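You operate a simulated robot arm through the tools that you are given. There is no shell and no other tool. Be economical: measure what you need, move in short steps, check, and stop when the job is done.

You are at the controls of a simulated robot arm. One attempt, no reset.

Task
Put the blue crayon on the top of the steel bench away on the top of the marking bench. Then count the yellow pegs on the top of the steel bench, then put as many of the brown pegs from the top of the steel bench on the cooling rack. Then take the grey cloth and leave it on the top of the marking bench. Then press the marker button three times. Then take the white peg on the top of the marking bench and put it away on the grey peg tray. Then put the yellow twine on the top of the marking bench away on the knee-high tier of the narrow shelf. Then take the green dowel and put it on the lower shelf under the marking bench. Then shut the white drawer. Then turn the depth dial to 30 mm. Then put the grey-tipped leg on the top of the low chest. Then open the right cupboard door, take the teal tin from the upper shelf of the teal cupboard and leave it in the orange tray, then shut the door. Then pull the grey drawer open. The order counts. Set down upright: yellow twine.
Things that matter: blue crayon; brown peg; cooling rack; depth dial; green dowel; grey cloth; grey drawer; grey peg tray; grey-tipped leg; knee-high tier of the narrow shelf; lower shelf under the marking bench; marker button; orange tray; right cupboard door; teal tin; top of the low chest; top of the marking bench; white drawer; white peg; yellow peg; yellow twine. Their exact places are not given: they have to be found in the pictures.

Only the result counts: the job must be done as asked and must still hold three seconds after the hand-in. Knocking over, shifting, dropping, spilling or breaking anything else fails it. Flat cloth is picked up by pressing the open fingertips on it (5 to 10 N) and closing them slowly along it; thin cloth reads only 2 to 8 mm in the jaws.

Robot
A 7-joint arm with a two-finger parallel gripper on a trunk, on a base that drives. Base frame: it is fixed to the floor where the robot stands at the start and does not move with it; the origin is under the middle of the robot, x ahead of it, y to its left, z up; the surface under the hand at the start is at about z = 860. Readings come in mm, degrees, newtons and seconds.
With the tool pointing down near the work surface it reaches from about 320 to 740 mm from the robot's upright axis, wherever it stands. Its first joint turns from -115.0 to 115.0 degrees. Places, roughly: blue crayon (3x3x9 cm) [500, -200, 900]; brown peg (3x3x7 cm) [600, -300, 900]; cooling rack [0, 1200, 900]; depth dial [-5000, 1100, 900]; green dowel (3x2x8 cm) [-3800, 1000, 900]; grey cloth (11x6x3 cm) [500, 400, 400]; grey drawer [-4100, -1200, 200]; grey peg tray (33x22 cm) [-2140, 1080, 860]; grey-tipped leg (4x4x20 cm) [-5700, 1200, 1000]; knee-high tier of the narrow shelf (33x20 cm) [-6300, -2480, 520]; lower shelf under the marking bench [-3400, 1300, 200]; marker button [-3400, 1100, 900]; orange tray (16x15 cm) [-5560, 1020, 860]; right cupboard door [-6500, 600, 1500]; teal tin [-6500, 500, 1500]; top of the low chest (64x23 cm) [-4540, -1180, 400]; top of the marking bench [-3400, 1300, 900]; white drawer [-3900, 1000, 800]; white peg (3x3x7 cm) [-3700, 1000, 900]; yellow peg (3x3x7 cm) [500, -400, 900]; yellow twine (6x6x7 cm) [-3700, 1100, 900]. Payload 3.91 kg.
Tool frame: the origin (TCP) lies between the finger pads and is the grasp point; the fingertips stand 30 mm ahead of it; z points along the fingers, y is the line along which they close. The gripper opens to 110 mm. The fingers are 20 mm wide and 10 mm thick; the gripper's body (48 by 112 mm) begins 55 mm behind the TCP.
Orientation is told as [roll, pitch, yaw] about the base's x, y, z axes, in that order, counted from this pose: with the fingers straight down and closing along the base's y, the tool's x points along the base's -x, its y along +y and its z along -z.

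Tools
- The arm moves only by the tool jog_arm. Its arguments are lists of equal length, an entry for each row: "rot": the turn, a rotation vector about the tool's x, y, z in degrees, a list of three; "linear": the shift along the tool's x, y, z in mm, a list of three; "fingers": the gripper command, from -1 (shut) to 1 (fully open), values between in proportion. In form: {"rot": [[rx, ry, rz], ...], "linear": [[x, y, z], ...], "fingers": [fingers, ...]}. A call has 1 to 10 rows; each row shifts and turns the commanded pose from where the row before left it, along the tool's axes as they then stand. A row lasts 0.2 s, in which the tool goes at most 50 mm and 8.6 degrees; a call with a longer step from one row to the next is refused whole, and so is a gripper value outside its range. A pose out of reach is approached as far as the arm can. The call stops where the force on the tool passes 40 N (or 10 N more than at its start, if that is more) or the arm is blocked; 0.2 s more then pass. The fingers move at their own pace (about 108 mm/s each) and stop on an object; they squeeze with about 36 N. The grip force told is the motor's: it shows also when the fingers shut on nothing. Time passes only in rows, and 0.2 s behind the last, so rows that do not move let the fingers close. It gives the time, the measured TCP pose, the force on the tool (base axes), the opening and the grip force at its end, in the units of the frame above (readings bear some noise), with the torque about the TCP (base axes, N m) and any sound that the robot's microphone picked up.
- Cameras (640 x 400 px; columns grow to the right, rows downward): "scene" is now at [11.6, 154.3, 1697.5]; the picture's right is [0.03, -1.00, 0.00], its down [-0.84, -0.02, -0.54] and it looks along [0.54, 0.01, -0.84] (base axes); focal length 220 px, centre (320, 200). "wrist" rides on the gripper at [72, 17, -103] in the tool frame; the picture's right is [-0.23, 0.97, 0.00], its down [-0.76, -0.18, -0.62] and it looks along [-0.61, -0.14, 0.78] (tool axes); focal length 222 px, centre (320, 200).
- capture(camera): a new picture of that camera. No time passes.
- raise_lower(by): slides the trunk up (or, below 0, down) by that many mm; the arm and the scene camera ride with it, the base frame stays. It gives what a move gives, with no picture.
- base_move(legs): drives the robot by 1 to 6 legs, each [ahead, turn to the left] in mm and degrees, along the robot's own axes; the way and the turn of a leg run together, so that a leg with both is an arc; at most 1500 mm and 180 degrees a leg. The arm and the cameras ride along, it lands a little off, and it stops where it bumps. It gives what a move gives.
- turn_head(pan, tilt): turns the head with the scene camera to pan (to the left, within 155 degrees either way) and tilt (down, from -29 to 69), counted from straight ahead of the robot. It gives what a move gives.
- pixel_to_xyz(camera, pixels): for up to 12 pixels [column, row] of the newest picture of that camera ("zoom" is the newest enlarged one), the place [x, y, z] in the base frame of the surface seen there, good to about 3 mm. No time passes.
- enlarge(camera, box): a new picture of the part [left, top, right, bottom] of that camera's present view, enlarged. No time passes.
- close_job(): hands the job in; it is judged then, once.

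Go step by step. Measure first, check grasps and placings, and put right what went wrong. The budget is 378 turns and 334 pictures, counting those below and the enlarged ones. Unless the task says otherwise, let go and move clear before handing in.

The tools are called after ">>>" as name(argument=value, ...) on one line, values as JSON. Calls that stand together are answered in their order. jog_arm: Moves the arm, as the interface text tells. Its arguments: {"type":"object","properties":{"rot":{"type":"array"},"linear":{"type":"array"},"fingers":{"type":"array"}},"required":["rot","linear","fingers"]} The other tools are called the same way: raise_lower (by) slides the trunk up or down; base_move (legs) drives the base; turn_head (pan, tilt) turns the head that bears the scene camera; capture (camera) takes a picture; pixel_to_xyz (camera, pixels) gives the place of the surface under pixels of a picture; enlarge (camera, box) takes an enlarged picture of a part of a camera's view; close_job () hands the job in.

At the start:

```text
t: 0.0
ee_pos: [537.8, -74.7, 1199.7]
orientation: [0.0, 0.1, 0.4]
force: [0.1, 0.6, 0.7]
ft_torque: [0.01, -0.02, 0.01]
finger_gap: 110.1
grasp_force: 0.0
trunk travel left (down, up): [-825.0, 165.0]
robot x, y, heading: [1.3, -1.9, -0.1]
head pan, tilt: [1.5, 57.5]
```

scene: 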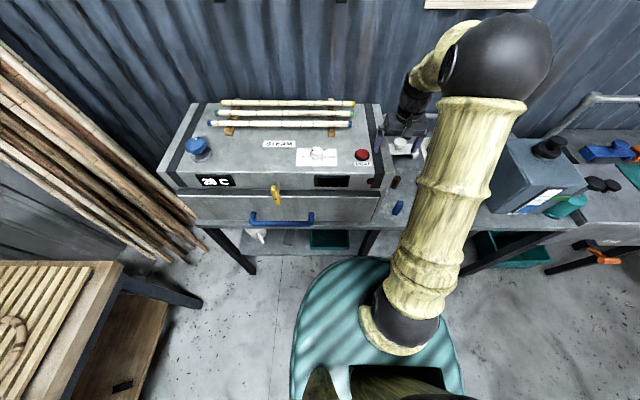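
wrist: 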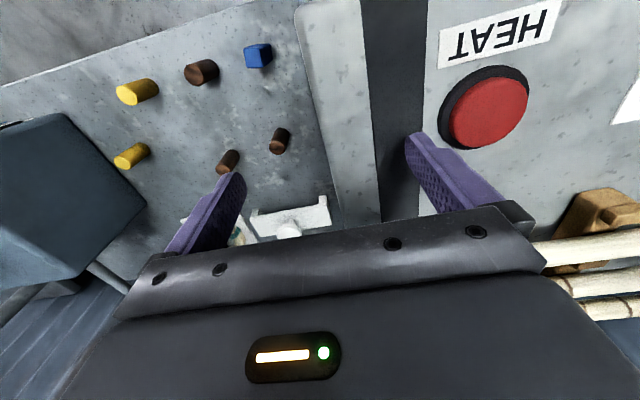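

The wrist view shows a blue crayon (258,55), brown pegs (200,72), (280,140), (228,160) and yellow pegs (137,92), (130,155). I'll measure them and look around with the head.

>>> pixel_to_xyz(camera="wrist", pixels=[[258, 55], [200, 72], [280, 140], [228, 160], [137, 92], [130, 155], [265, 45], [250, 65], [160, 200], [40, 60], [290, 230]])

>>> turn_head(pan=-40, tilt=50)

>>> capture(camera="scene")

```text
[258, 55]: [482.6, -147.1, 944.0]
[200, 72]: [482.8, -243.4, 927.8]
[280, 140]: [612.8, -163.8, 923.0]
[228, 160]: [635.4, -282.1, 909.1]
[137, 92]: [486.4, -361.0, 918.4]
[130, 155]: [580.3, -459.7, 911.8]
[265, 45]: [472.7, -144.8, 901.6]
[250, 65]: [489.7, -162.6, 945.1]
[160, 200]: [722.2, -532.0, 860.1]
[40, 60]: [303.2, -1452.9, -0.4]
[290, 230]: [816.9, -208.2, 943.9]
```

```text
t: 1.1
ee_pos: [538.9, -74.4, 1201.1]
orientation: [0.0, 0.0, 0.5]
force: [-0.3, -0.4, 1.1]
ft_torque: [-0.03, 0.04, -0.03]
finger_gap: 110.1
grasp_force: 0.1
trunk travel left (down, up): [-825.0, 165.0]
robot x, y, heading: [0.2, -2.5, -0.2]
head pan, tilt: [-40.0, 50.0]
```

```text
331 pictures are left
```

scene: 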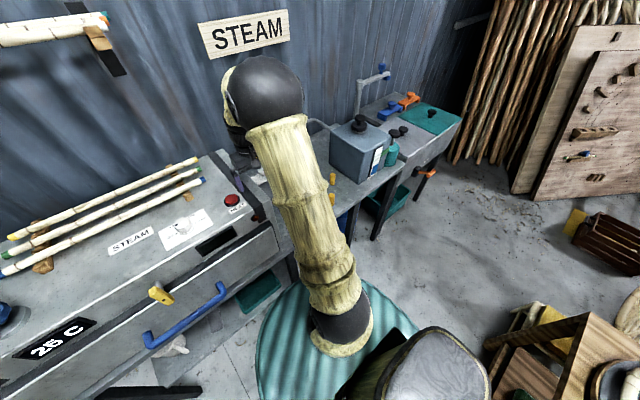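

The pegs stand upright at the right of the steamer; I'll shift the hand right to view the whole bench top from above.

>>> jog_arm(rot=[[0, 0, 0], [0, 0, 0], [0, 0, 0], [0, 0, 0]], linear=[[15, -45, 0], [15, -45, 0], [15, -45, 0], [15, -45, 0]], fingers=[1, 1, 1, 1])

>>> capture(camera="wrist")

>>> turn_head(pan=80, tilt=40)

>>> capture(camera="scene")

```text
t: 2.1
ee_pos: [476.1, -256.6, 1201.1]
orientation: [0.1, 0.0, 0.4]
force: [-0.2, -0.6, 0.0]
ft_torque: [0.04, -0.04, -0.03]
finger_gap: 110.1
grasp_force: 0.1
trunk travel left (down, up): [-825.0, 165.0]
robot x, y, heading: [-2.2, 4.6, -0.1]
head pan, tilt: [-40.0, 50.0]
```

```text
330 pictures are left
```

wrist: 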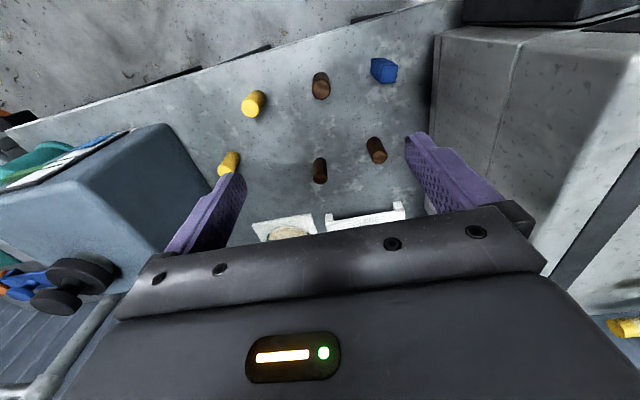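

```text
t: 4.1
ee_pos: [478.1, -256.3, 1201.6]
orientation: [0.0, 0.0, 0.4]
force: [-0.4, -0.3, -1.1]
ft_torque: [0.01, 0.01, 0.0]
finger_gap: 109.9
grasp_force: 0.1
trunk travel left (down, up): [-825.0, 165.0]
robot x, y, heading: [1.6, 0.3, 0.2]
head pan, tilt: [80.0, 40.0]
```

```text
329 pictures are left
```

scene: 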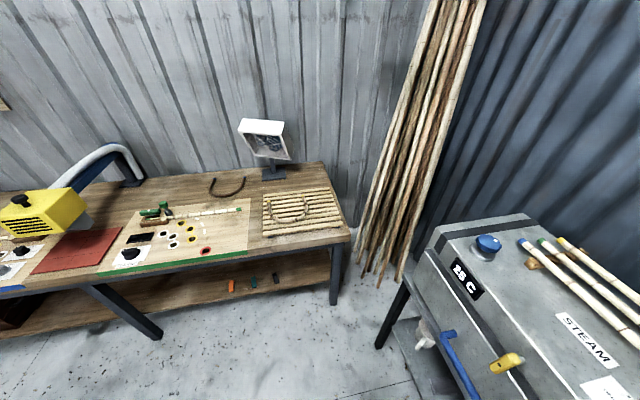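

Two yellow pegs (253,103), (229,163) and three brown visible so far; I measure and check whether more hide behind the gripper.

>>> pixel_to_xyz(camera="wrist", pixels=[[384, 66], [385, 78], [321, 78], [375, 143], [319, 162], [256, 98], [231, 156], [120, 150], [60, 90], [365, 215], [290, 230]])

>>> jog_arm(rot=[[0, 0, 0], [0, 0, 0], [0, 0, 0], [0, 0, 0], [0, 0, 0], [0, 0, 0]], linear=[[-40, -45, 0], [-40, -45, 0], [-40, -45, 0], [0, -45, 0], [0, -45, 0], [0, -45, 0]], fingers=[1, 1, 1, 1, 1, 1])

>>> capture(camera="wrist")

>>> turn_head(pan=-25, tilt=45)

>>> capture(camera="scene")

```text
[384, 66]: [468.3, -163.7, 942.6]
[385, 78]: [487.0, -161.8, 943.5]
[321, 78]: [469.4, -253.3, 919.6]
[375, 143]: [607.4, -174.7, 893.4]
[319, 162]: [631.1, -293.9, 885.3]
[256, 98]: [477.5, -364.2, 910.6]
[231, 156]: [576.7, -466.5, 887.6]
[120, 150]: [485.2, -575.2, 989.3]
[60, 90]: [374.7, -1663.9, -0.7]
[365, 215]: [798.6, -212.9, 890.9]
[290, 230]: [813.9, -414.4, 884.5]
```

```text
refused: row 1 steps farther than a row can; nothing moved
```

```text
328 pictures are left
```

wrist: 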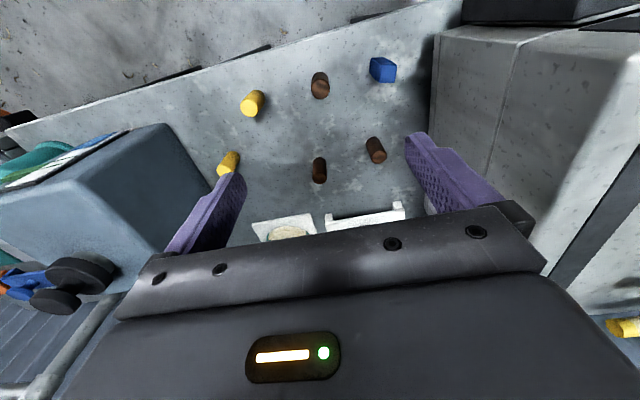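

```text
t: 5.9
ee_pos: [477.9, -255.8, 1202.0]
orientation: [0.0, 0.0, 0.4]
force: [-0.7, -0.3, -0.5]
ft_torque: [0.02, 0.0, 0.0]
finger_gap: 109.9
grasp_force: 0.0
trunk travel left (down, up): [-825.0, 165.0]
robot x, y, heading: [1.4, 1.3, -0.1]
head pan, tilt: [-25.0, 45.0]
```

```text
327 pictures are left
```

scene: 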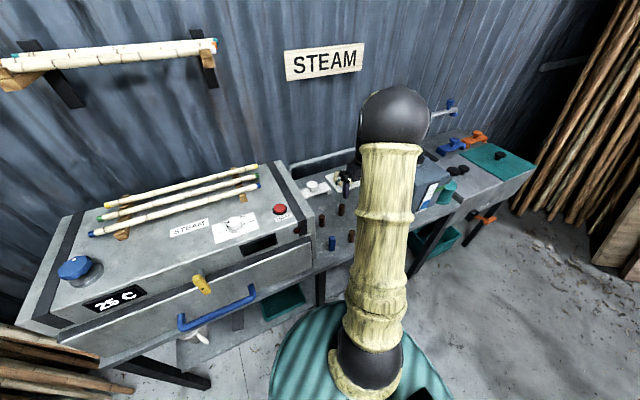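

Bench shows 2 yellow and 3 brown pegs. Now I measure the crayon's neighbourhood and zoom in on the wrist view.

>>> enlarge(camera="wrist", box=[220, 20, 540, 220])

>>> pixel_to_xyz(camera="wrist", pixels=[[383, 62], [392, 66], [436, 60], [460, 40], [430, 120], [500, 60]])

>>> enlarge(camera="scene", box=[280, 140, 480, 265])

```text
2.00 times, centred on (380, 120) of wrist
```

zoom: 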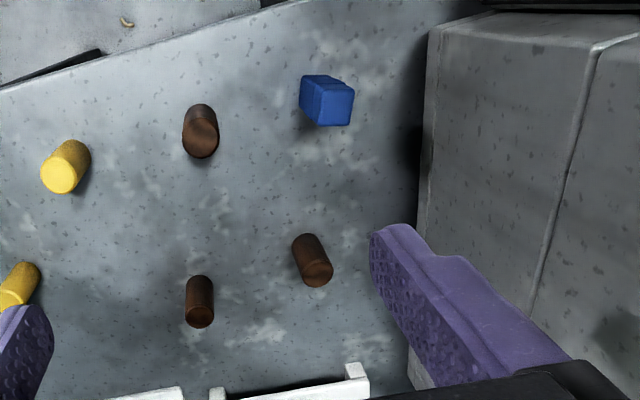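

```text
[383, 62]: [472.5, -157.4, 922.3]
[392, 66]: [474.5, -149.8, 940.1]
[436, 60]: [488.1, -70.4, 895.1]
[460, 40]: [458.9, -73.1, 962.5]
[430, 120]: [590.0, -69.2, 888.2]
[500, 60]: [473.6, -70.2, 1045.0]
```

```text
3.20 times, centred on (380, 202) of scene
```

zoom: 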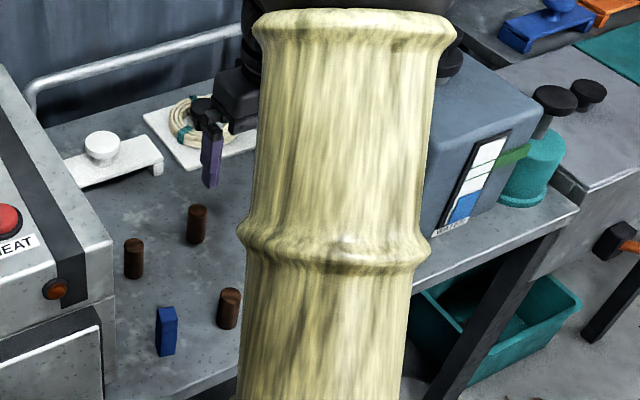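

>>> enlarge(camera="wrist", box=[340, 40, 420, 90])

>>> pixel_to_xyz(camera="wrist", pixels=[[388, 71], [380, 70], [395, 68], [387, 81], [395, 79]])

```text
8.00 times, centred on (380, 65) of wrist
```

zoom: 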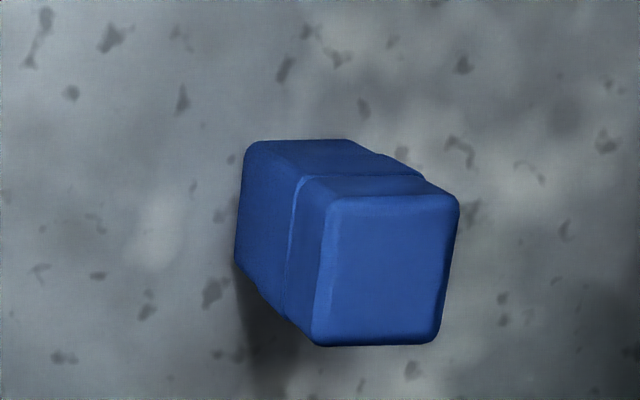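

```text
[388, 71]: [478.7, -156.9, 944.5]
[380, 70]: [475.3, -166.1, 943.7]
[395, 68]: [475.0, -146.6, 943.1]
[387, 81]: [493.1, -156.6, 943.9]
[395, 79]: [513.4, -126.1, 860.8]
```

Crayon's top centre is about (482,-156.5,944); I move over it with a 60 mm gap and stop above it to check.

>>> jog_arm(rot=[[0, 0, 0], [0, 0, 0], [0, 0, 0], [0, 0, 0], [0, 0, 0], [0, 0, 0]], linear=[[-2, 45, 0], [-2, 45, 0], [0, 9, 0], [0, 0, 48], [0, 0, 48], [0, 0, 48]], fingers=[0.1, 0.1, 0.1, 0.1, 0.1, 0.1])

>>> capture(camera="wrist")

>>> capture(camera="scene")

```text
t: 7.3
ee_pos: [484.3, -156.9, 1056.5]
orientation: [0.1, 0.0, 0.4]
force: [-0.4, 0.5, -0.5]
ft_torque: [0.05, 0.02, -0.01]
finger_gap: 60.5
grasp_force: 0.1
trunk travel left (down, up): [-825.0, 165.0]
robot x, y, heading: [2.5, 1.6, -0.1]
head pan, tilt: [-25.0, 45.0]
```

```text
323 pictures are left
```

wrist: 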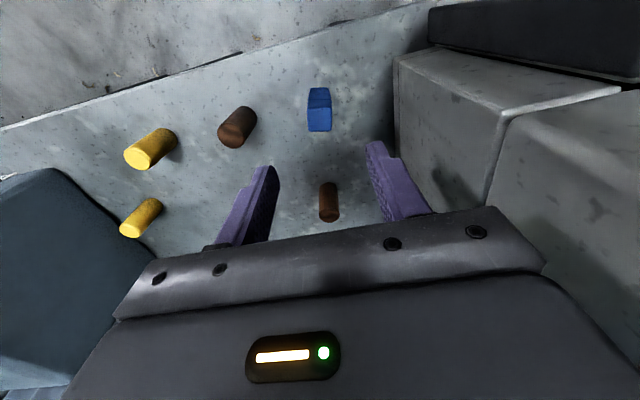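

```text
322 pictures are left
```

scene: 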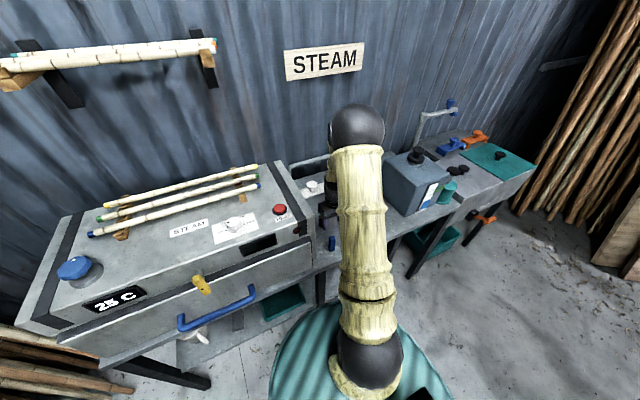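

>>> pixel_to_xyz(camera="wrist", pixels=[[319, 119], [309, 119], [329, 119], [319, 110], [319, 128], [328, 192]])

>>> enlarge(camera="wrist", box=[280, 70, 360, 120])

```text
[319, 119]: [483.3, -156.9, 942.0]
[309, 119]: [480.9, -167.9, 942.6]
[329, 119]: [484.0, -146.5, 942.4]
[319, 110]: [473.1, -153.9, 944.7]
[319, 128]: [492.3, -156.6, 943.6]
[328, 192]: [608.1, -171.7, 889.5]
```

```text
8.00 times, centred on (320, 95) of wrist
```

zoom: 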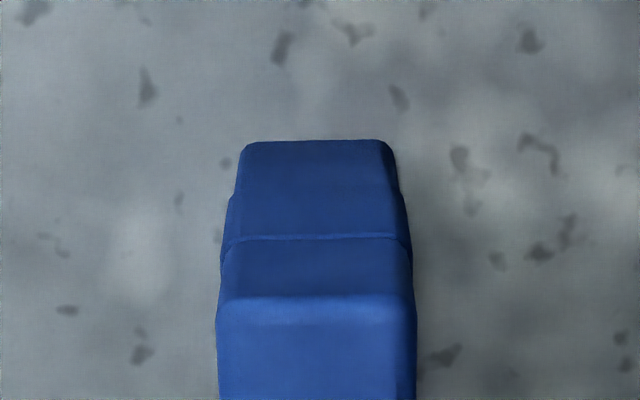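

Aligned (483,-157). I descend to z≈918 and close.

>>> jog_arm(rot=[[0, 0, 0], [0, 0, 0], [0, 0, 0], [0, 0, 0], [0, 0, 0], [0, 0, 0], [0, 0, 0]], linear=[[0, 0, 46], [0, 0, 46], [0, 0, 46], [0, 0, 0], [0, 0, 0], [0, 0, 0], [0, 0, 0]], fingers=[0.1, 0.1, 0.1, 0.1, -1, -1, -1])

```text
t: 8.9
ee_pos: [482.7, -154.6, 918.1]
orientation: [0.0, 0.0, 0.4]
force: [-0.4, 0.7, 3.5]
ft_torque: [0.02, -0.05, 0.02]
finger_gap: 23.4
grasp_force: 36.0
trunk travel left (down, up): [-825.0, 165.0]
robot x, y, heading: [0.3, -3.8, 0.0]
head pan, tilt: [-25.0, 45.0]
```

Gripped (23 mm). I lift clear and look around behind.

>>> jog_arm(rot=[[0, 0, 0], [0, 0, 0], [0, 0, 0], [0, 0, 0], [0, 0, 0], [0, 0, 0], [0, 0, 0], [0, 0, 0]], linear=[[0, 0, -45], [0, 0, -45], [0, 0, -45], [0, 0, -45], [0, 0, -45], [0, 0, -45], [45, 0, 0], [45, 0, 0]], fingers=[-1, -1, -1, -1, -1, -1, -1, -1])

>>> turn_head(pan=140, tilt=15)

>>> capture(camera="scene")

>>> turn_head(pan=-150, tilt=20)

>>> capture(camera="scene")

```text
t: 10.7
ee_pos: [391.6, -157.8, 1190.4]
orientation: [-0.1, -0.1, 0.3]
force: [-0.4, -0.1, 0.1]
ft_torque: [-0.01, -0.01, 0.0]
finger_gap: 23.4
grasp_force: 35.9
trunk travel left (down, up): [-825.0, 165.0]
robot x, y, heading: [5.1, -2.9, -0.3]
head pan, tilt: [-25.0, 45.0]
```

```text
t: 13.2
ee_pos: [393.1, -157.4, 1190.0]
orientation: [0.1, 0.0, 0.5]
force: [0.2, 0.3, -0.1]
ft_torque: [0.03, 0.01, 0.0]
finger_gap: 23.3
grasp_force: 36.2
trunk travel left (down, up): [-825.0, 165.0]
robot x, y, heading: [2.3, 3.5, 0.2]
head pan, tilt: [140.0, 15.0]
```

```text
320 pictures are left
```

scene: 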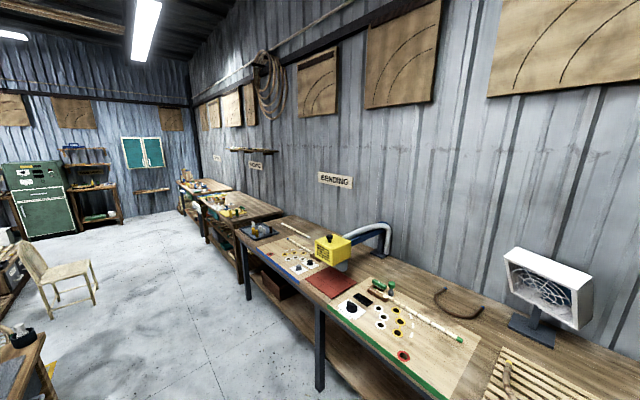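

```text
t: 17.2
ee_pos: [391.9, -157.5, 1189.0]
orientation: [0.0, 0.0, 0.3]
force: [-0.6, -0.5, 0.0]
ft_torque: [0.03, -0.02, 0.02]
finger_gap: 23.3
grasp_force: 36.1
trunk travel left (down, up): [-825.0, 165.0]
robot x, y, heading: [0.3, 0.9, 0.0]
head pan, tilt: [-150.0, 20.0]
```

```text
319 pictures are left
```

scene: 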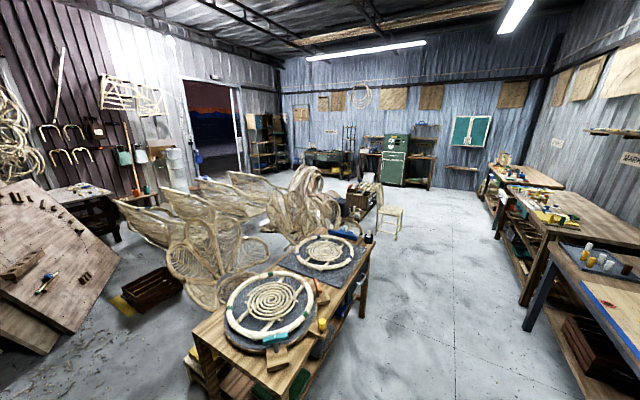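

>>> pixel_to_xyz(camera="scene", pixels=[[276, 398], [370, 238], [352, 235], [530, 330], [520, 290], [497, 230], [590, 260], [550, 200], [398, 235], [360, 210], [600, 265], [395, 160]])

```text
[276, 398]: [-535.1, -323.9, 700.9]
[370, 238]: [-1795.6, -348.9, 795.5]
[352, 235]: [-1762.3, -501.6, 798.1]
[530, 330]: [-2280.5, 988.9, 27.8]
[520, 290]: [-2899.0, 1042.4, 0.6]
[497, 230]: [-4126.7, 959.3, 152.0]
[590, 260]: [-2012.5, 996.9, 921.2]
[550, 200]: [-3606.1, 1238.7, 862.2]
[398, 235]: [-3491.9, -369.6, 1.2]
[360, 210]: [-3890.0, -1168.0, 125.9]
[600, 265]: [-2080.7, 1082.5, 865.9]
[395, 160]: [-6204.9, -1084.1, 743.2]
```

Corridor between the island (y≈-320) and benches (y≈960) is clear. I drive along y≈350 to x≈-3300.

>>> base_move(legs=[[-150, 0], [0, 120], [400, 0], [0, 60], [1500, 0], [1450, 0]])

>>> turn_head(pan=-90, tilt=40)

>>> capture(camera="scene")

```text
t: 48.7
ee_pos: [-3694.9, 295.1, 1189.4]
orientation: [0.0, 0.0, -176.6]
force: [0.3, -0.7, -0.9]
ft_torque: [0.01, 0.02, -0.02]
finger_gap: 23.3
grasp_force: 35.7
trunk travel left (down, up): [-825.0, 165.0]
robot x, y, heading: [-3294.2, 158.2, -176.6]
head pan, tilt: [-150.0, 20.0]
```

```text
t: 50.0
ee_pos: [-3694.1, 294.4, 1189.5]
orientation: [0.1, 0.0, -176.3]
force: [-0.2, -0.1, -1.0]
ft_torque: [-0.01, 0.01, 0.02]
finger_gap: 23.3
grasp_force: 36.3
trunk travel left (down, up): [-825.0, 165.0]
robot x, y, heading: [-3295.0, 155.1, -176.8]
head pan, tilt: [-90.0, 40.0]
```

```text
318 pictures are left
```

scene: 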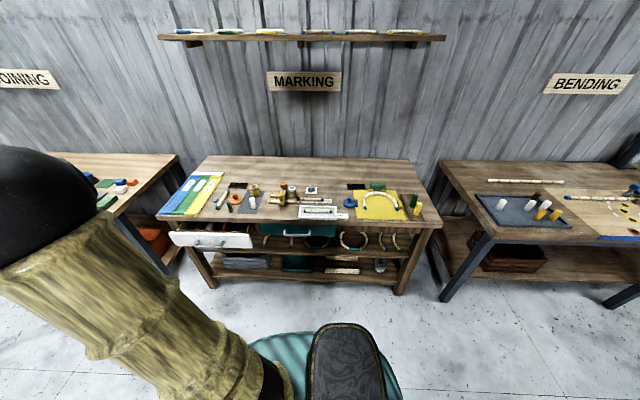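

>>> enlarge(camera="scene", box=[150, 140, 450, 300])

>>> pixel_to_xyz(camera="zoom", pixels=[[60, 155], [600, 160], [110, 40], [560, 50], [230, 75], [480, 60], [350, 60], [100, 230], [290, 215], [400, 90]])

```text
2.13 times, centred on (300, 220) of scene
```

zoom: 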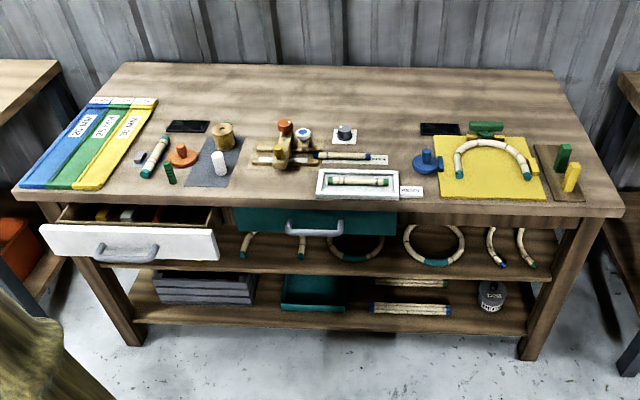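

```text
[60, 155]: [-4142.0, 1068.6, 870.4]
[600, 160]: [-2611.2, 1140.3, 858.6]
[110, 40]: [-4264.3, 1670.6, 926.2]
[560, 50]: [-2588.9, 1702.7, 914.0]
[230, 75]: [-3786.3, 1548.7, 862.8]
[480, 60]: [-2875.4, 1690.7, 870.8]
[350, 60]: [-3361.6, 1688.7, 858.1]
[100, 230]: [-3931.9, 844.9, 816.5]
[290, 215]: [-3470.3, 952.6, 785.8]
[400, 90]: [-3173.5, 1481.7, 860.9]
```

Marking bench spans x -4250..-2600, front y≈980; white drawer sticks out at left. I turn to face the bench and come closer.

>>> base_move(legs=[[0, -93.3], [270, 0]])

>>> turn_head(pan=0, tilt=50)

>>> capture(camera="scene")

>>> capture(camera="wrist")

```text
t: 57.8
ee_pos: [-3152.3, 823.9, 1188.4]
orientation: [0.0, 0.0, 91.8]
force: [0.1, -0.7, -0.8]
ft_torque: [-0.05, 0.03, 0.01]
finger_gap: 23.4
grasp_force: 36.0
trunk travel left (down, up): [-825.0, 165.0]
robot x, y, heading: [-3300.7, 431.0, 91.8]
head pan, tilt: [-90.0, 40.0]
```

```text
t: 59.4
ee_pos: [-3150.6, 823.9, 1188.7]
orientation: [0.0, 0.0, 91.8]
force: [-0.4, -0.5, -0.6]
ft_torque: [-0.01, -0.01, -0.03]
finger_gap: 23.3
grasp_force: 35.9
trunk travel left (down, up): [-825.0, 165.0]
robot x, y, heading: [-3301.8, 430.3, 91.6]
head pan, tilt: [0.0, 50.0]
```

```text
316 pictures are left
```

scene: 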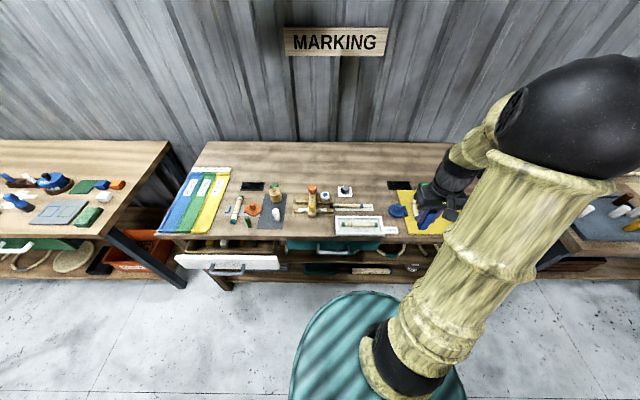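

```text
315 pictures are left
```

wrist: 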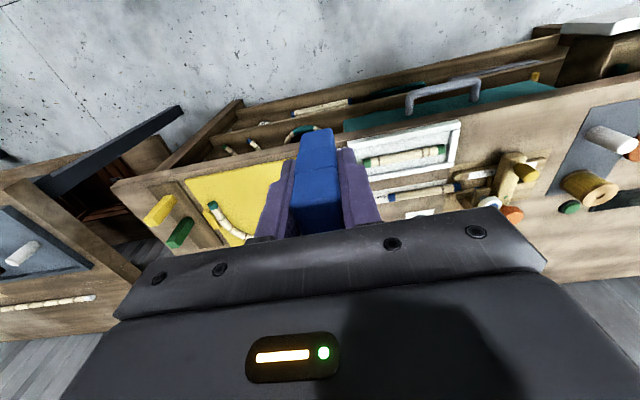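

>>> enlarge(camera="scene", box=[150, 160, 470, 290])

>>> pixel_to_xyz(camera="zoom", pixels=[[190, 100], [250, 80], [250, 110], [255, 122], [305, 140], [305, 110], [325, 62], [350, 70], [390, 55], [450, 60], [510, 100], [430, 125]])

```text
2.00 times, centred on (310, 225) of scene
```

zoom: 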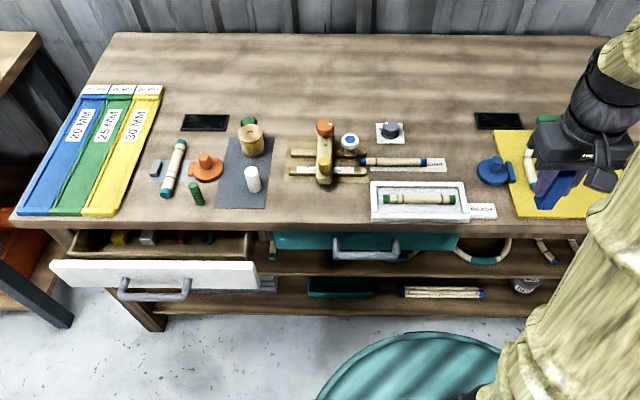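

```text
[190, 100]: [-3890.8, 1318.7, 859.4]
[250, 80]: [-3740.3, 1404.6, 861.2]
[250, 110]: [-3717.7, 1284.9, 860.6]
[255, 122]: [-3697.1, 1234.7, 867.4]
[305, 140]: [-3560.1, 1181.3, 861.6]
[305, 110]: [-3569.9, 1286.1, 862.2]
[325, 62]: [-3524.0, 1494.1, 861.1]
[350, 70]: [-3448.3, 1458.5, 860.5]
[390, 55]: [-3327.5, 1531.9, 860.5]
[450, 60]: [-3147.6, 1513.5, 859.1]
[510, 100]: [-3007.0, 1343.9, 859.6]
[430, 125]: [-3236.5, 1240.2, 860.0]
```

>>> pixel_to_xyz(camera="zoom", pixels=[[275, 205], [300, 205], [330, 205], [355, 205], [370, 185], [320, 187], [320, 220], [268, 160], [340, 130], [350, 138], [390, 127], [325, 122]])

>>> enlarge(camera="scene", box=[220, 170, 400, 285])

```text
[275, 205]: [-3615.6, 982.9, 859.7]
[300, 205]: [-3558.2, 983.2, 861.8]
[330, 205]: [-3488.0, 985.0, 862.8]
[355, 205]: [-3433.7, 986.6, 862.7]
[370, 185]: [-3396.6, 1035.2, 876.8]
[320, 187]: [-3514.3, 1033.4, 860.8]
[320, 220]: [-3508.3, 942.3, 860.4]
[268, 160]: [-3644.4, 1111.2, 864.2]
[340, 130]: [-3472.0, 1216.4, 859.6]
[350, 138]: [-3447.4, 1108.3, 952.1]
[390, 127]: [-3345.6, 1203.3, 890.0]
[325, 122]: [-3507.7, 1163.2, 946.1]
```

```text
3.48 times, centred on (310, 228) of scene
```

zoom: 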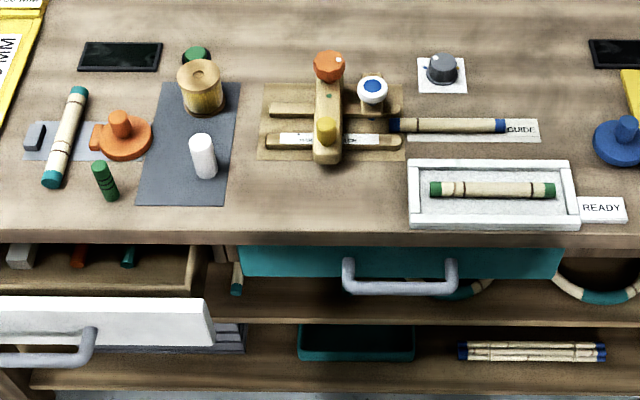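

Bench front edge y≈925; free patch x -3630..-3410, y 930..1060. I carry the crayon to (-3450,985).

>>> jog_arm(rot=[[0, 0, 0], [0, 0, 0], [0, 0, 0], [0, 0, 0], [0, 0, 0], [0, 0, 0], [0, 0, 0], [0, 0, 0]], linear=[[-21.2, 36.8, 0], [-21.2, 36.8, 0], [-21.2, 36.8, 0], [-21.2, 36.8, 0], [-21.2, 36.8, 0], [-21.2, 36.8, 0], [-21.2, 36.8, 0], [-21.2, 36.8, 0]], fingers=[-1, -1, -1, -1, -1, -1, -1, -1])

>>> jog_arm(rot=[[0, 0, 0], [0, 0, 0], [0, 0, 0], [0, 0, 0]], linear=[[0, 0, 45], [0, 0, 45], [0, 0, 45], [0, 0, 45]], fingers=[-1, -1, -1, -1])

>>> capture(camera="wrist")

```text
t: 61.2
ee_pos: [-3454.1, 985.2, 1189.3]
orientation: [0.0, 0.1, 91.8]
force: [-1.4, 0.8, -0.4]
ft_torque: [-0.01, -0.05, 0.02]
finger_gap: 23.4
grasp_force: 35.9
trunk travel left (down, up): [-825.0, 165.0]
robot x, y, heading: [-3301.5, 427.1, 91.7]
head pan, tilt: [0.0, 50.0]
```

```text
t: 62.2
ee_pos: [-3453.7, 985.5, 1009.2]
orientation: [0.0, 0.1, 91.8]
force: [0.8, 0.6, -0.6]
ft_torque: [-0.02, -0.04, -0.01]
finger_gap: 23.3
grasp_force: 35.4
trunk travel left (down, up): [-825.0, 165.0]
robot x, y, heading: [-3300.5, 430.5, 91.6]
head pan, tilt: [0.0, 50.0]
```

```text
312 pictures are left
```

wrist: 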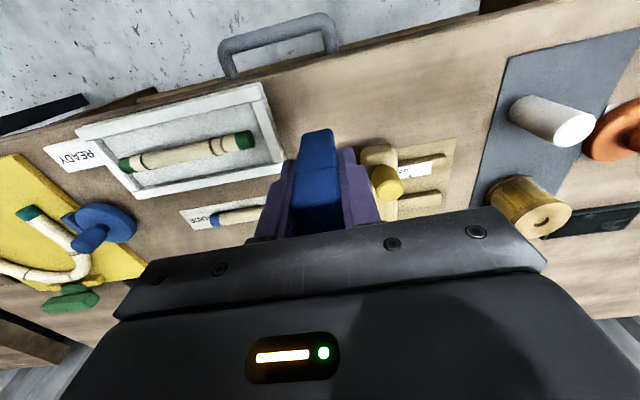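

Clear below. Lowering to z≈919 to set it down.

>>> jog_arm(rot=[[0, 0, 0], [0, 0, 0], [0, 0, 0], [0, 0, 0]], linear=[[0, 0, 45], [0, 0, 38], [0, 0, 6], [0, 0, 1.5]], fingers=[-1, -1, -1, -1])

```text
t: 63.2
ee_pos: [-3452.1, 984.5, 920.0]
orientation: [0.0, 0.0, 91.8]
force: [-0.4, 0.4, -0.2]
ft_torque: [0.02, -0.02, -0.01]
finger_gap: 23.3
grasp_force: 36.0
trunk travel left (down, up): [-825.0, 165.0]
robot x, y, heading: [-3298.7, 427.3, 91.6]
head pan, tilt: [0.0, 50.0]
```

>>> jog_arm(rot=[[0, 0, 0], [0, 0, 0], [0, 0, 0]], linear=[[0, 0, 1], [0, 0, 1], [0, 0, 1]], fingers=[-1, -1, -1])

```text
t: 64.0
ee_pos: [-3451.4, 984.2, 918.0]
orientation: [0.0, -0.2, 91.7]
force: [0.6, 0.0, 5.7]
ft_torque: [-0.05, -0.07, -0.04]
finger_gap: 23.3
grasp_force: 35.6
trunk travel left (down, up): [-825.0, 165.0]
robot x, y, heading: [-3301.7, 427.2, 91.8]
head pan, tilt: [0.0, 50.0]
```

Contact (5.7 N). Opening partly and lifting away.

>>> jog_arm(rot=[[0, 0, 0], [0, 0, 0], [0, 0, 0], [0, 0, 0], [0, 0, 0], [0, 0, 0], [0, 0, 0], [0, 0, 0], [0, 0, 0]], linear=[[0, 0, 0], [0, 0, 0], [0, 0, -30], [0, 0, -45], [0, 0, -45], [0, 0, -45], [0, 0, -45], [0, 0, -45], [40, -15, 0]], fingers=[0, 0, 0, 0, 0, 0, 0, 0, 0])

>>> capture(camera="wrist")

>>> capture(camera="scene")

```text
t: 66.0
ee_pos: [-3433.6, 945.3, 1174.9]
orientation: [0.1, -0.1, 91.9]
force: [-0.1, -0.6, 0.2]
ft_torque: [0.0, 0.01, -0.03]
finger_gap: 54.8
grasp_force: 0.0
trunk travel left (down, up): [-825.0, 165.0]
robot x, y, heading: [-3303.0, 432.8, 91.2]
head pan, tilt: [0.0, 50.0]
```

```text
311 pictures are left
```

wrist: 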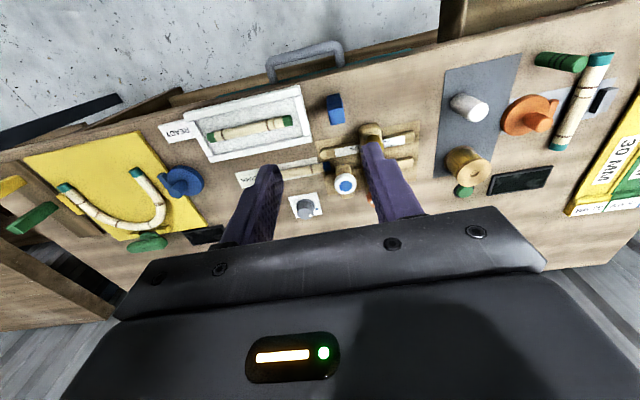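

```text
310 pictures are left
```

scene: 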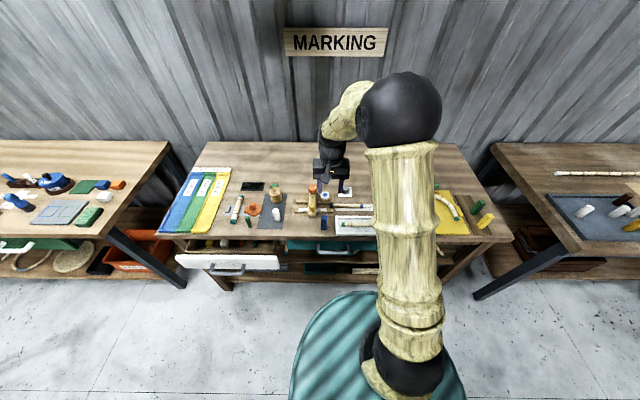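

Crayon stands upright at (336,108). I tuck the arm and drive back to the steel bench.

>>> jog_arm(rot=[[0, 0, 0], [0, 0, 0], [0, 0, 0]], linear=[[40, -25, 0], [40, -25, 0], [40, -25, 0]], fingers=[0, 0, 0])

>>> base_move(legs=[[-100, 0], [0, -91.5], [1500, 0]])

```text
t: 66.8
ee_pos: [-3354.9, 826.6, 1172.1]
orientation: [0.1, 0.0, 91.8]
force: [0.5, -0.6, -0.1]
ft_torque: [0.04, -0.02, 0.0]
finger_gap: 54.8
grasp_force: 0.1
trunk travel left (down, up): [-825.0, 165.0]
robot x, y, heading: [-3298.6, 429.1, 91.6]
head pan, tilt: [0.0, 50.0]
```

```text
t: 82.1
ee_pos: [-1384.2, 371.5, 1170.4]
orientation: [-0.1, 0.0, -0.2]
force: [-0.1, 0.5, 0.0]
ft_torque: [0.01, 0.02, 0.01]
finger_gap: 55.1
grasp_force: 0.2
trunk travel left (down, up): [-825.0, 165.0]
robot x, y, heading: [-1787.8, 331.5, -0.2]
head pan, tilt: [0.0, 50.0]
```

>>> base_move(legs=[[1500, 0], [270, 0], [0, -90], [380, 0], [0, 90]])

>>> capture(camera="wrist")

>>> turn_head(pan=-30, tilt=40)

>>> capture(camera="scene")

```text
t: 106.2
ee_pos: [382.7, 5.8, 1172.6]
orientation: [0.0, 0.0, 0.7]
force: [0.9, 0.4, -0.1]
ft_torque: [0.01, -0.03, 0.01]
finger_gap: 54.8
grasp_force: 0.1
trunk travel left (down, up): [-825.0, 165.0]
robot x, y, heading: [-11.6, -43.7, 0.7]
head pan, tilt: [0.0, 50.0]
```

```text
309 pictures are left
```

wrist: 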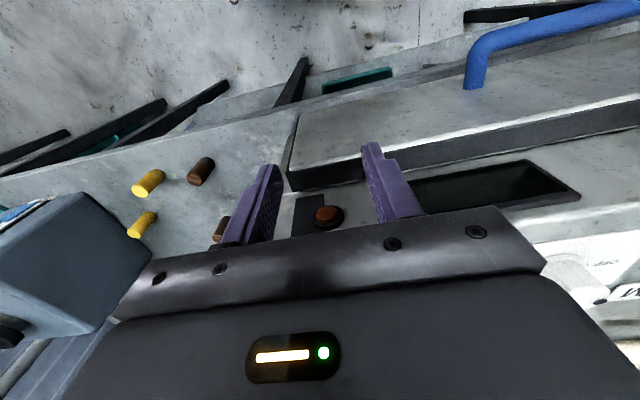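

```text
t: 107.1
ee_pos: [384.7, 6.3, 1172.2]
orientation: [0.0, 0.0, 0.7]
force: [0.1, -0.1, 0.3]
ft_torque: [0.03, 0.01, 0.0]
finger_gap: 55.2
grasp_force: 0.1
trunk travel left (down, up): [-825.0, 165.0]
robot x, y, heading: [-16.6, -42.7, 0.5]
head pan, tilt: [-30.0, 40.0]
```

```text
308 pictures are left
```

scene: 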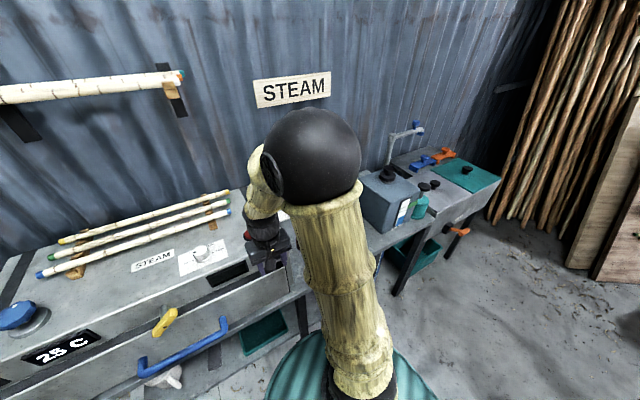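

>>> enlarge(camera="scene", box=[340, 120, 520, 232])

>>> jog_arm(rot=[[0, 0, 0], [0, 0, 0], [0, 0, 0], [0, 0, 0], [0, 0, 0], [0, 0, 0]], linear=[[-15, -45, 0], [-15, -45, 0], [-15, -45, 0], [-15, -45, 0], [-15, -45, 0], [-9, -31, 0]], fingers=[0.1, 0.1, 0.1, 0.1, 0.1, 0.1])

>>> capture(camera="wrist")

```text
3.56 times, centred on (430, 176) of scene
```

zoom: 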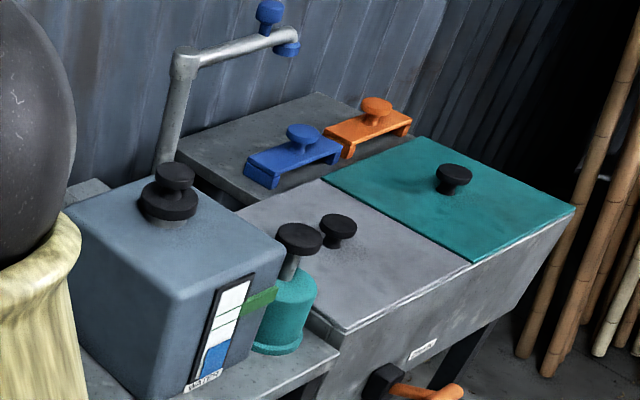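

```text
t: 108.5
ee_pos: [470.3, -248.4, 1167.8]
orientation: [0.1, 0.0, 0.7]
force: [-0.8, -1.2, -0.3]
ft_torque: [0.04, -0.02, 0.03]
finger_gap: 60.5
grasp_force: 0.0
trunk travel left (down, up): [-825.0, 165.0]
robot x, y, heading: [-17.0, -43.0, 0.6]
head pan, tilt: [-30.0, 40.0]
```

```text
306 pictures are left
```

wrist: 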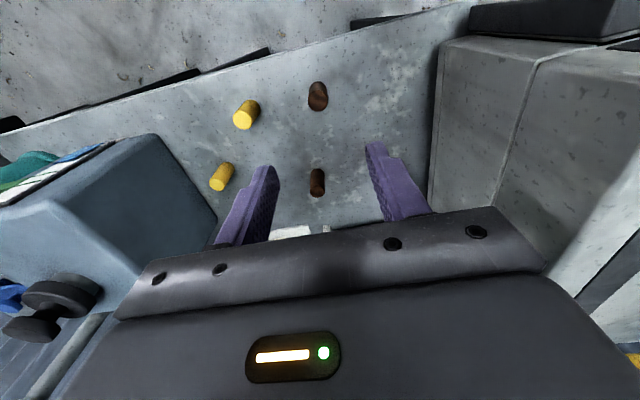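

Two yellow pegs confirmed, so two brown pegs go to the rack. Measuring the near brown peg (317,97).

>>> enlarge(camera="wrist", box=[280, 75, 360, 125])

>>> pixel_to_xyz(camera="zoom", pixels=[[290, 210], [250, 210], [330, 210], [290, 160], [290, 260]])

```text
8.00 times, centred on (320, 100) of wrist
```

zoom: 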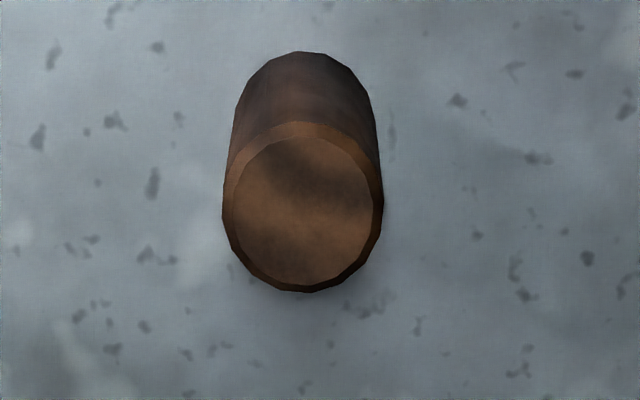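

```text
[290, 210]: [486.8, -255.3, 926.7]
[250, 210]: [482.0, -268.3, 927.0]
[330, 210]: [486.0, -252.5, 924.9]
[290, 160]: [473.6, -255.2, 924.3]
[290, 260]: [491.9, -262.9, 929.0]
```

>>> jog_arm(rot=[[0, 0, 0], [0, 0, 0], [0, 0, 0], [0, 0, 0], [0, 0, 0], [0, 0, 0], [0, 0, 0], [0, 0, 0], [0, 0, 0], [0, 0, 0]], linear=[[-14, -7, 45], [0, 0, 45], [0, 0, 45], [0, 0, 45], [0, 0, 45], [0, 0, 38], [0, 0, 0], [0, 0, 0], [0, 0, 0], [0, 0, 0]], fingers=[0.1, 0.1, 0.1, 0.1, 0.1, 0.1, 0.1, -1, -1, -1])

```text
t: 110.7
ee_pos: [484.5, -254.3, 907.3]
orientation: [0.1, 0.0, 0.8]
force: [0.4, 0.1, -1.0]
ft_torque: [0.03, -0.01, -0.01]
finger_gap: 28.2
grasp_force: 36.0
trunk travel left (down, up): [-825.0, 165.0]
robot x, y, heading: [-20.1, -39.2, 0.6]
head pan, tilt: [-30.0, 40.0]
```

Peg held (28 mm). Lift, tuck and drive to the cooling rack.

>>> jog_arm(rot=[[0, 0, 0], [0, 0, 0], [0, 0, 0], [0, 0, 0], [0, 0, 0], [0, 0, 0], [0, 0, 0], [0, 0, 0], [0, 0, 0], [0, 0, 0]], linear=[[0, 0, -45], [0, 0, -45], [0, 0, -45], [0, 0, -45], [0, 0, -45], [0, 0, -45], [0, 0, -30], [30, 40, 0], [30, 40, 0], [30, 40, 0]], fingers=[-1, -1, -1, -1, -1, -1, -1, -1, -1, -1])

>>> base_move(legs=[[0, 90], [480, 0]])

>>> turn_head(pan=0, tilt=50)

>>> capture(camera="scene")

>>> capture(camera="wrist")

```text
t: 112.9
ee_pos: [391.6, -135.8, 1210.2]
orientation: [0.0, -0.1, 0.7]
force: [-0.7, 0.2, -0.4]
ft_torque: [-0.02, -0.01, 0.03]
finger_gap: 28.1
grasp_force: 36.7
trunk travel left (down, up): [-825.0, 165.0]
robot x, y, heading: [-18.8, -40.9, 0.5]
head pan, tilt: [-30.0, 40.0]
```

```text
t: 121.7
ee_pos: [80.3, 849.9, 1208.7]
orientation: [0.0, 0.0, 90.3]
force: [0.1, 0.3, 0.5]
ft_torque: [-0.06, -0.02, 0.01]
finger_gap: 27.9
grasp_force: 35.9
trunk travel left (down, up): [-825.0, 165.0]
robot x, y, heading: [-20.8, 440.3, 90.0]
head pan, tilt: [-30.0, 40.0]
```

```text
t: 122.7
ee_pos: [79.9, 849.3, 1208.0]
orientation: [-0.1, 0.0, 90.3]
force: [0.1, 0.5, -0.1]
ft_torque: [0.01, 0.01, 0.02]
finger_gap: 27.8
grasp_force: 36.4
trunk travel left (down, up): [-825.0, 165.0]
robot x, y, heading: [-17.2, 441.0, 90.2]
head pan, tilt: [0.0, 50.0]
```

```text
304 pictures are left
```

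scene: 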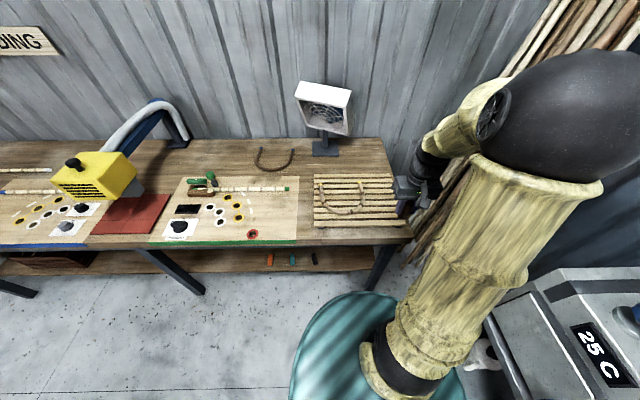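

```text
303 pictures are left
```

wrist: 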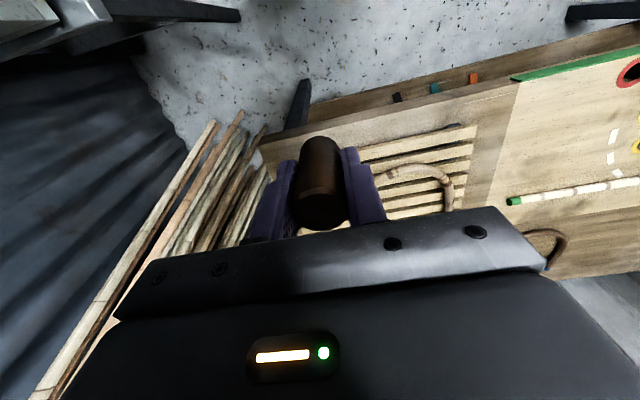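

>>> enlarge(camera="scene", box=[300, 165, 420, 240])

>>> pixel_to_xyz(camera="zoom", pixels=[[70, 310], [70, 275], [70, 240], [70, 205], [450, 300], [450, 260], [300, 300], [300, 260], [300, 282], [75, 80], [380, 155], [250, 245]])

```text
5.33 times, centred on (360, 202) of scene
```

zoom: 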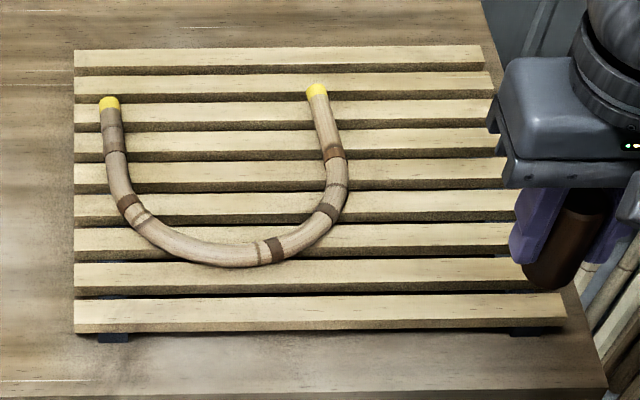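

```text
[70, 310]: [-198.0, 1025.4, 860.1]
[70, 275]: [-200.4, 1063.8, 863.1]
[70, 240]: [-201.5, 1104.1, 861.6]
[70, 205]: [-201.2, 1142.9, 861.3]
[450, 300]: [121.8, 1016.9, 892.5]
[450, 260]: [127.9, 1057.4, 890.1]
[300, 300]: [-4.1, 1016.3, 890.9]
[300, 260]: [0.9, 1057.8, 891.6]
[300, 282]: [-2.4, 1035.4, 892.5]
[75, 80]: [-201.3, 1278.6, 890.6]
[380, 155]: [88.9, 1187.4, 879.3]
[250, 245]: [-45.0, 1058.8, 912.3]
```

>>> pixel_to_xyz(camera="zoom", pixels=[[420, 292], [420, 296], [420, 300], [420, 310], [420, 318], [420, 322], [420, 328], [420, 286], [420, 264], [330, 296], [330, 318], [330, 310]])

```text
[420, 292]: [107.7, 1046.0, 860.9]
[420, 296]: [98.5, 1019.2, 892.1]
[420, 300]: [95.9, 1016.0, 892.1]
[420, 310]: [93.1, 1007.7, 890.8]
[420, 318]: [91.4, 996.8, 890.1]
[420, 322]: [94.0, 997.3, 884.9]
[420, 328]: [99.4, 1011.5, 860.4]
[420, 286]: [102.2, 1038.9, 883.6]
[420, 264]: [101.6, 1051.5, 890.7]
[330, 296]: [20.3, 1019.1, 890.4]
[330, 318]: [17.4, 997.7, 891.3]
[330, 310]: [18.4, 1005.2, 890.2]
```

Front slat: y 996–1021, z≈891. Placing the first peg at (90,1008).

>>> jog_arm(rot=[[0, 0, 0], [0, 0, 0], [0, 0, 0], [0, 0, 0], [0, 0, 0], [0, 0, 0], [0, 0, 0], [0, 0, 0], [0, 0, 0]], linear=[[-40, -2, 0], [-40, -3, 0], [-40, -3, 0], [-39, -3, 0], [0, 0, 45], [0, 0, 45], [0, 0, 45], [0, 0, 45], [0, 0, 45]], fingers=[-1, -1, -1, -1, -1, -1, -1, -1, -1])

>>> capture(camera="wrist")

>>> enlarge(camera="scene", box=[300, 165, 460, 265])

```text
t: 124.7
ee_pos: [90.9, 1009.7, 984.8]
orientation: [0.0, 0.0, 90.4]
force: [-0.4, 0.0, 0.6]
ft_torque: [-0.02, 0.04, 0.01]
finger_gap: 28.0
grasp_force: 35.8
trunk travel left (down, up): [-825.0, 165.0]
robot x, y, heading: [-15.3, 439.8, 90.1]
head pan, tilt: [0.0, 50.0]
```

```text
301 pictures are left
```

wrist: 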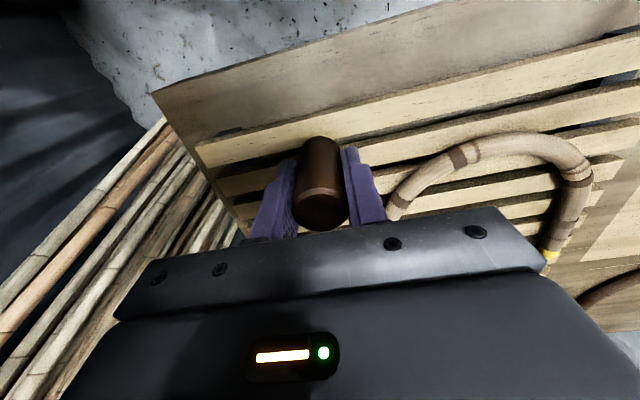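

```text
4.00 times, centred on (380, 215) of scene
```

zoom: 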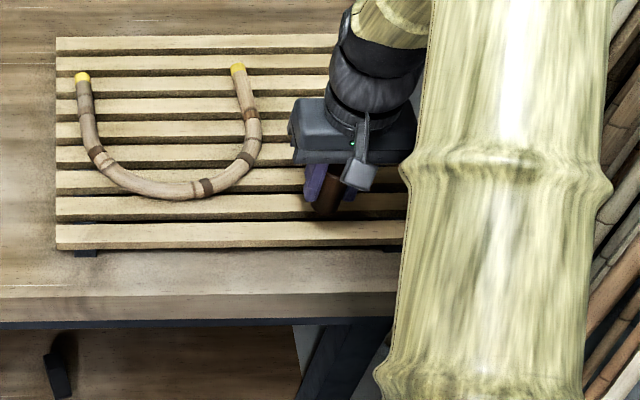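

>>> jog_arm(rot=[[0, 0, 0], [0, 0, 0], [0, 0, 0], [0, 0, 0], [0, 0, 0], [0, 0, 0]], linear=[[0, 0, 40], [0, 0, 4], [0, 0, 2], [0, 0, 1], [0, 0, 1], [0, 0, 0]], fingers=[-1, -1, -1, -1, -1, -1])

```text
t: 126.1
ee_pos: [89.9, 1007.5, 937.1]
orientation: [-0.1, -0.1, 90.4]
force: [0.6, -1.2, 7.8]
ft_torque: [0.03, -0.02, 0.0]
finger_gap: 28.1
grasp_force: 36.4
trunk travel left (down, up): [-825.0, 165.0]
robot x, y, heading: [-17.1, 435.6, 89.9]
head pan, tilt: [0.0, 50.0]
```

Contact at the expected height; release and rise.

>>> jog_arm(rot=[[0, 0, 0], [0, 0, 0], [0, 0, 0], [0, 0, 0], [0, 0, 0], [0, 0, 0], [0, 0, 0], [0, 0, 0], [0, 0, 0], [0, 0, 0]], linear=[[0, 0, 0], [0, 0, 0], [0, 0, -30], [0, 0, -45], [0, 0, -45], [0, 0, -45], [0, 0, -45], [0, 0, -45], [45, 5, 0], [45, 5, 0]], fingers=[0, 0, 0, 0, 0, 0, 0, 0, 0, 0])

>>> capture(camera="wrist")

```text
t: 128.3
ee_pos: [80.7, 917.9, 1191.5]
orientation: [0.1, 0.0, 90.3]
force: [0.4, -0.2, -0.5]
ft_torque: [0.01, 0.03, 0.02]
finger_gap: 54.9
grasp_force: 0.0
trunk travel left (down, up): [-825.0, 165.0]
robot x, y, heading: [-20.1, 443.3, 90.0]
head pan, tilt: [0.0, 50.0]
```

```text
299 pictures are left
```

wrist: 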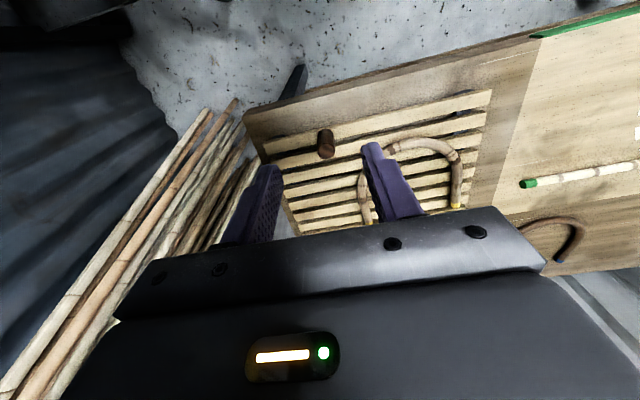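

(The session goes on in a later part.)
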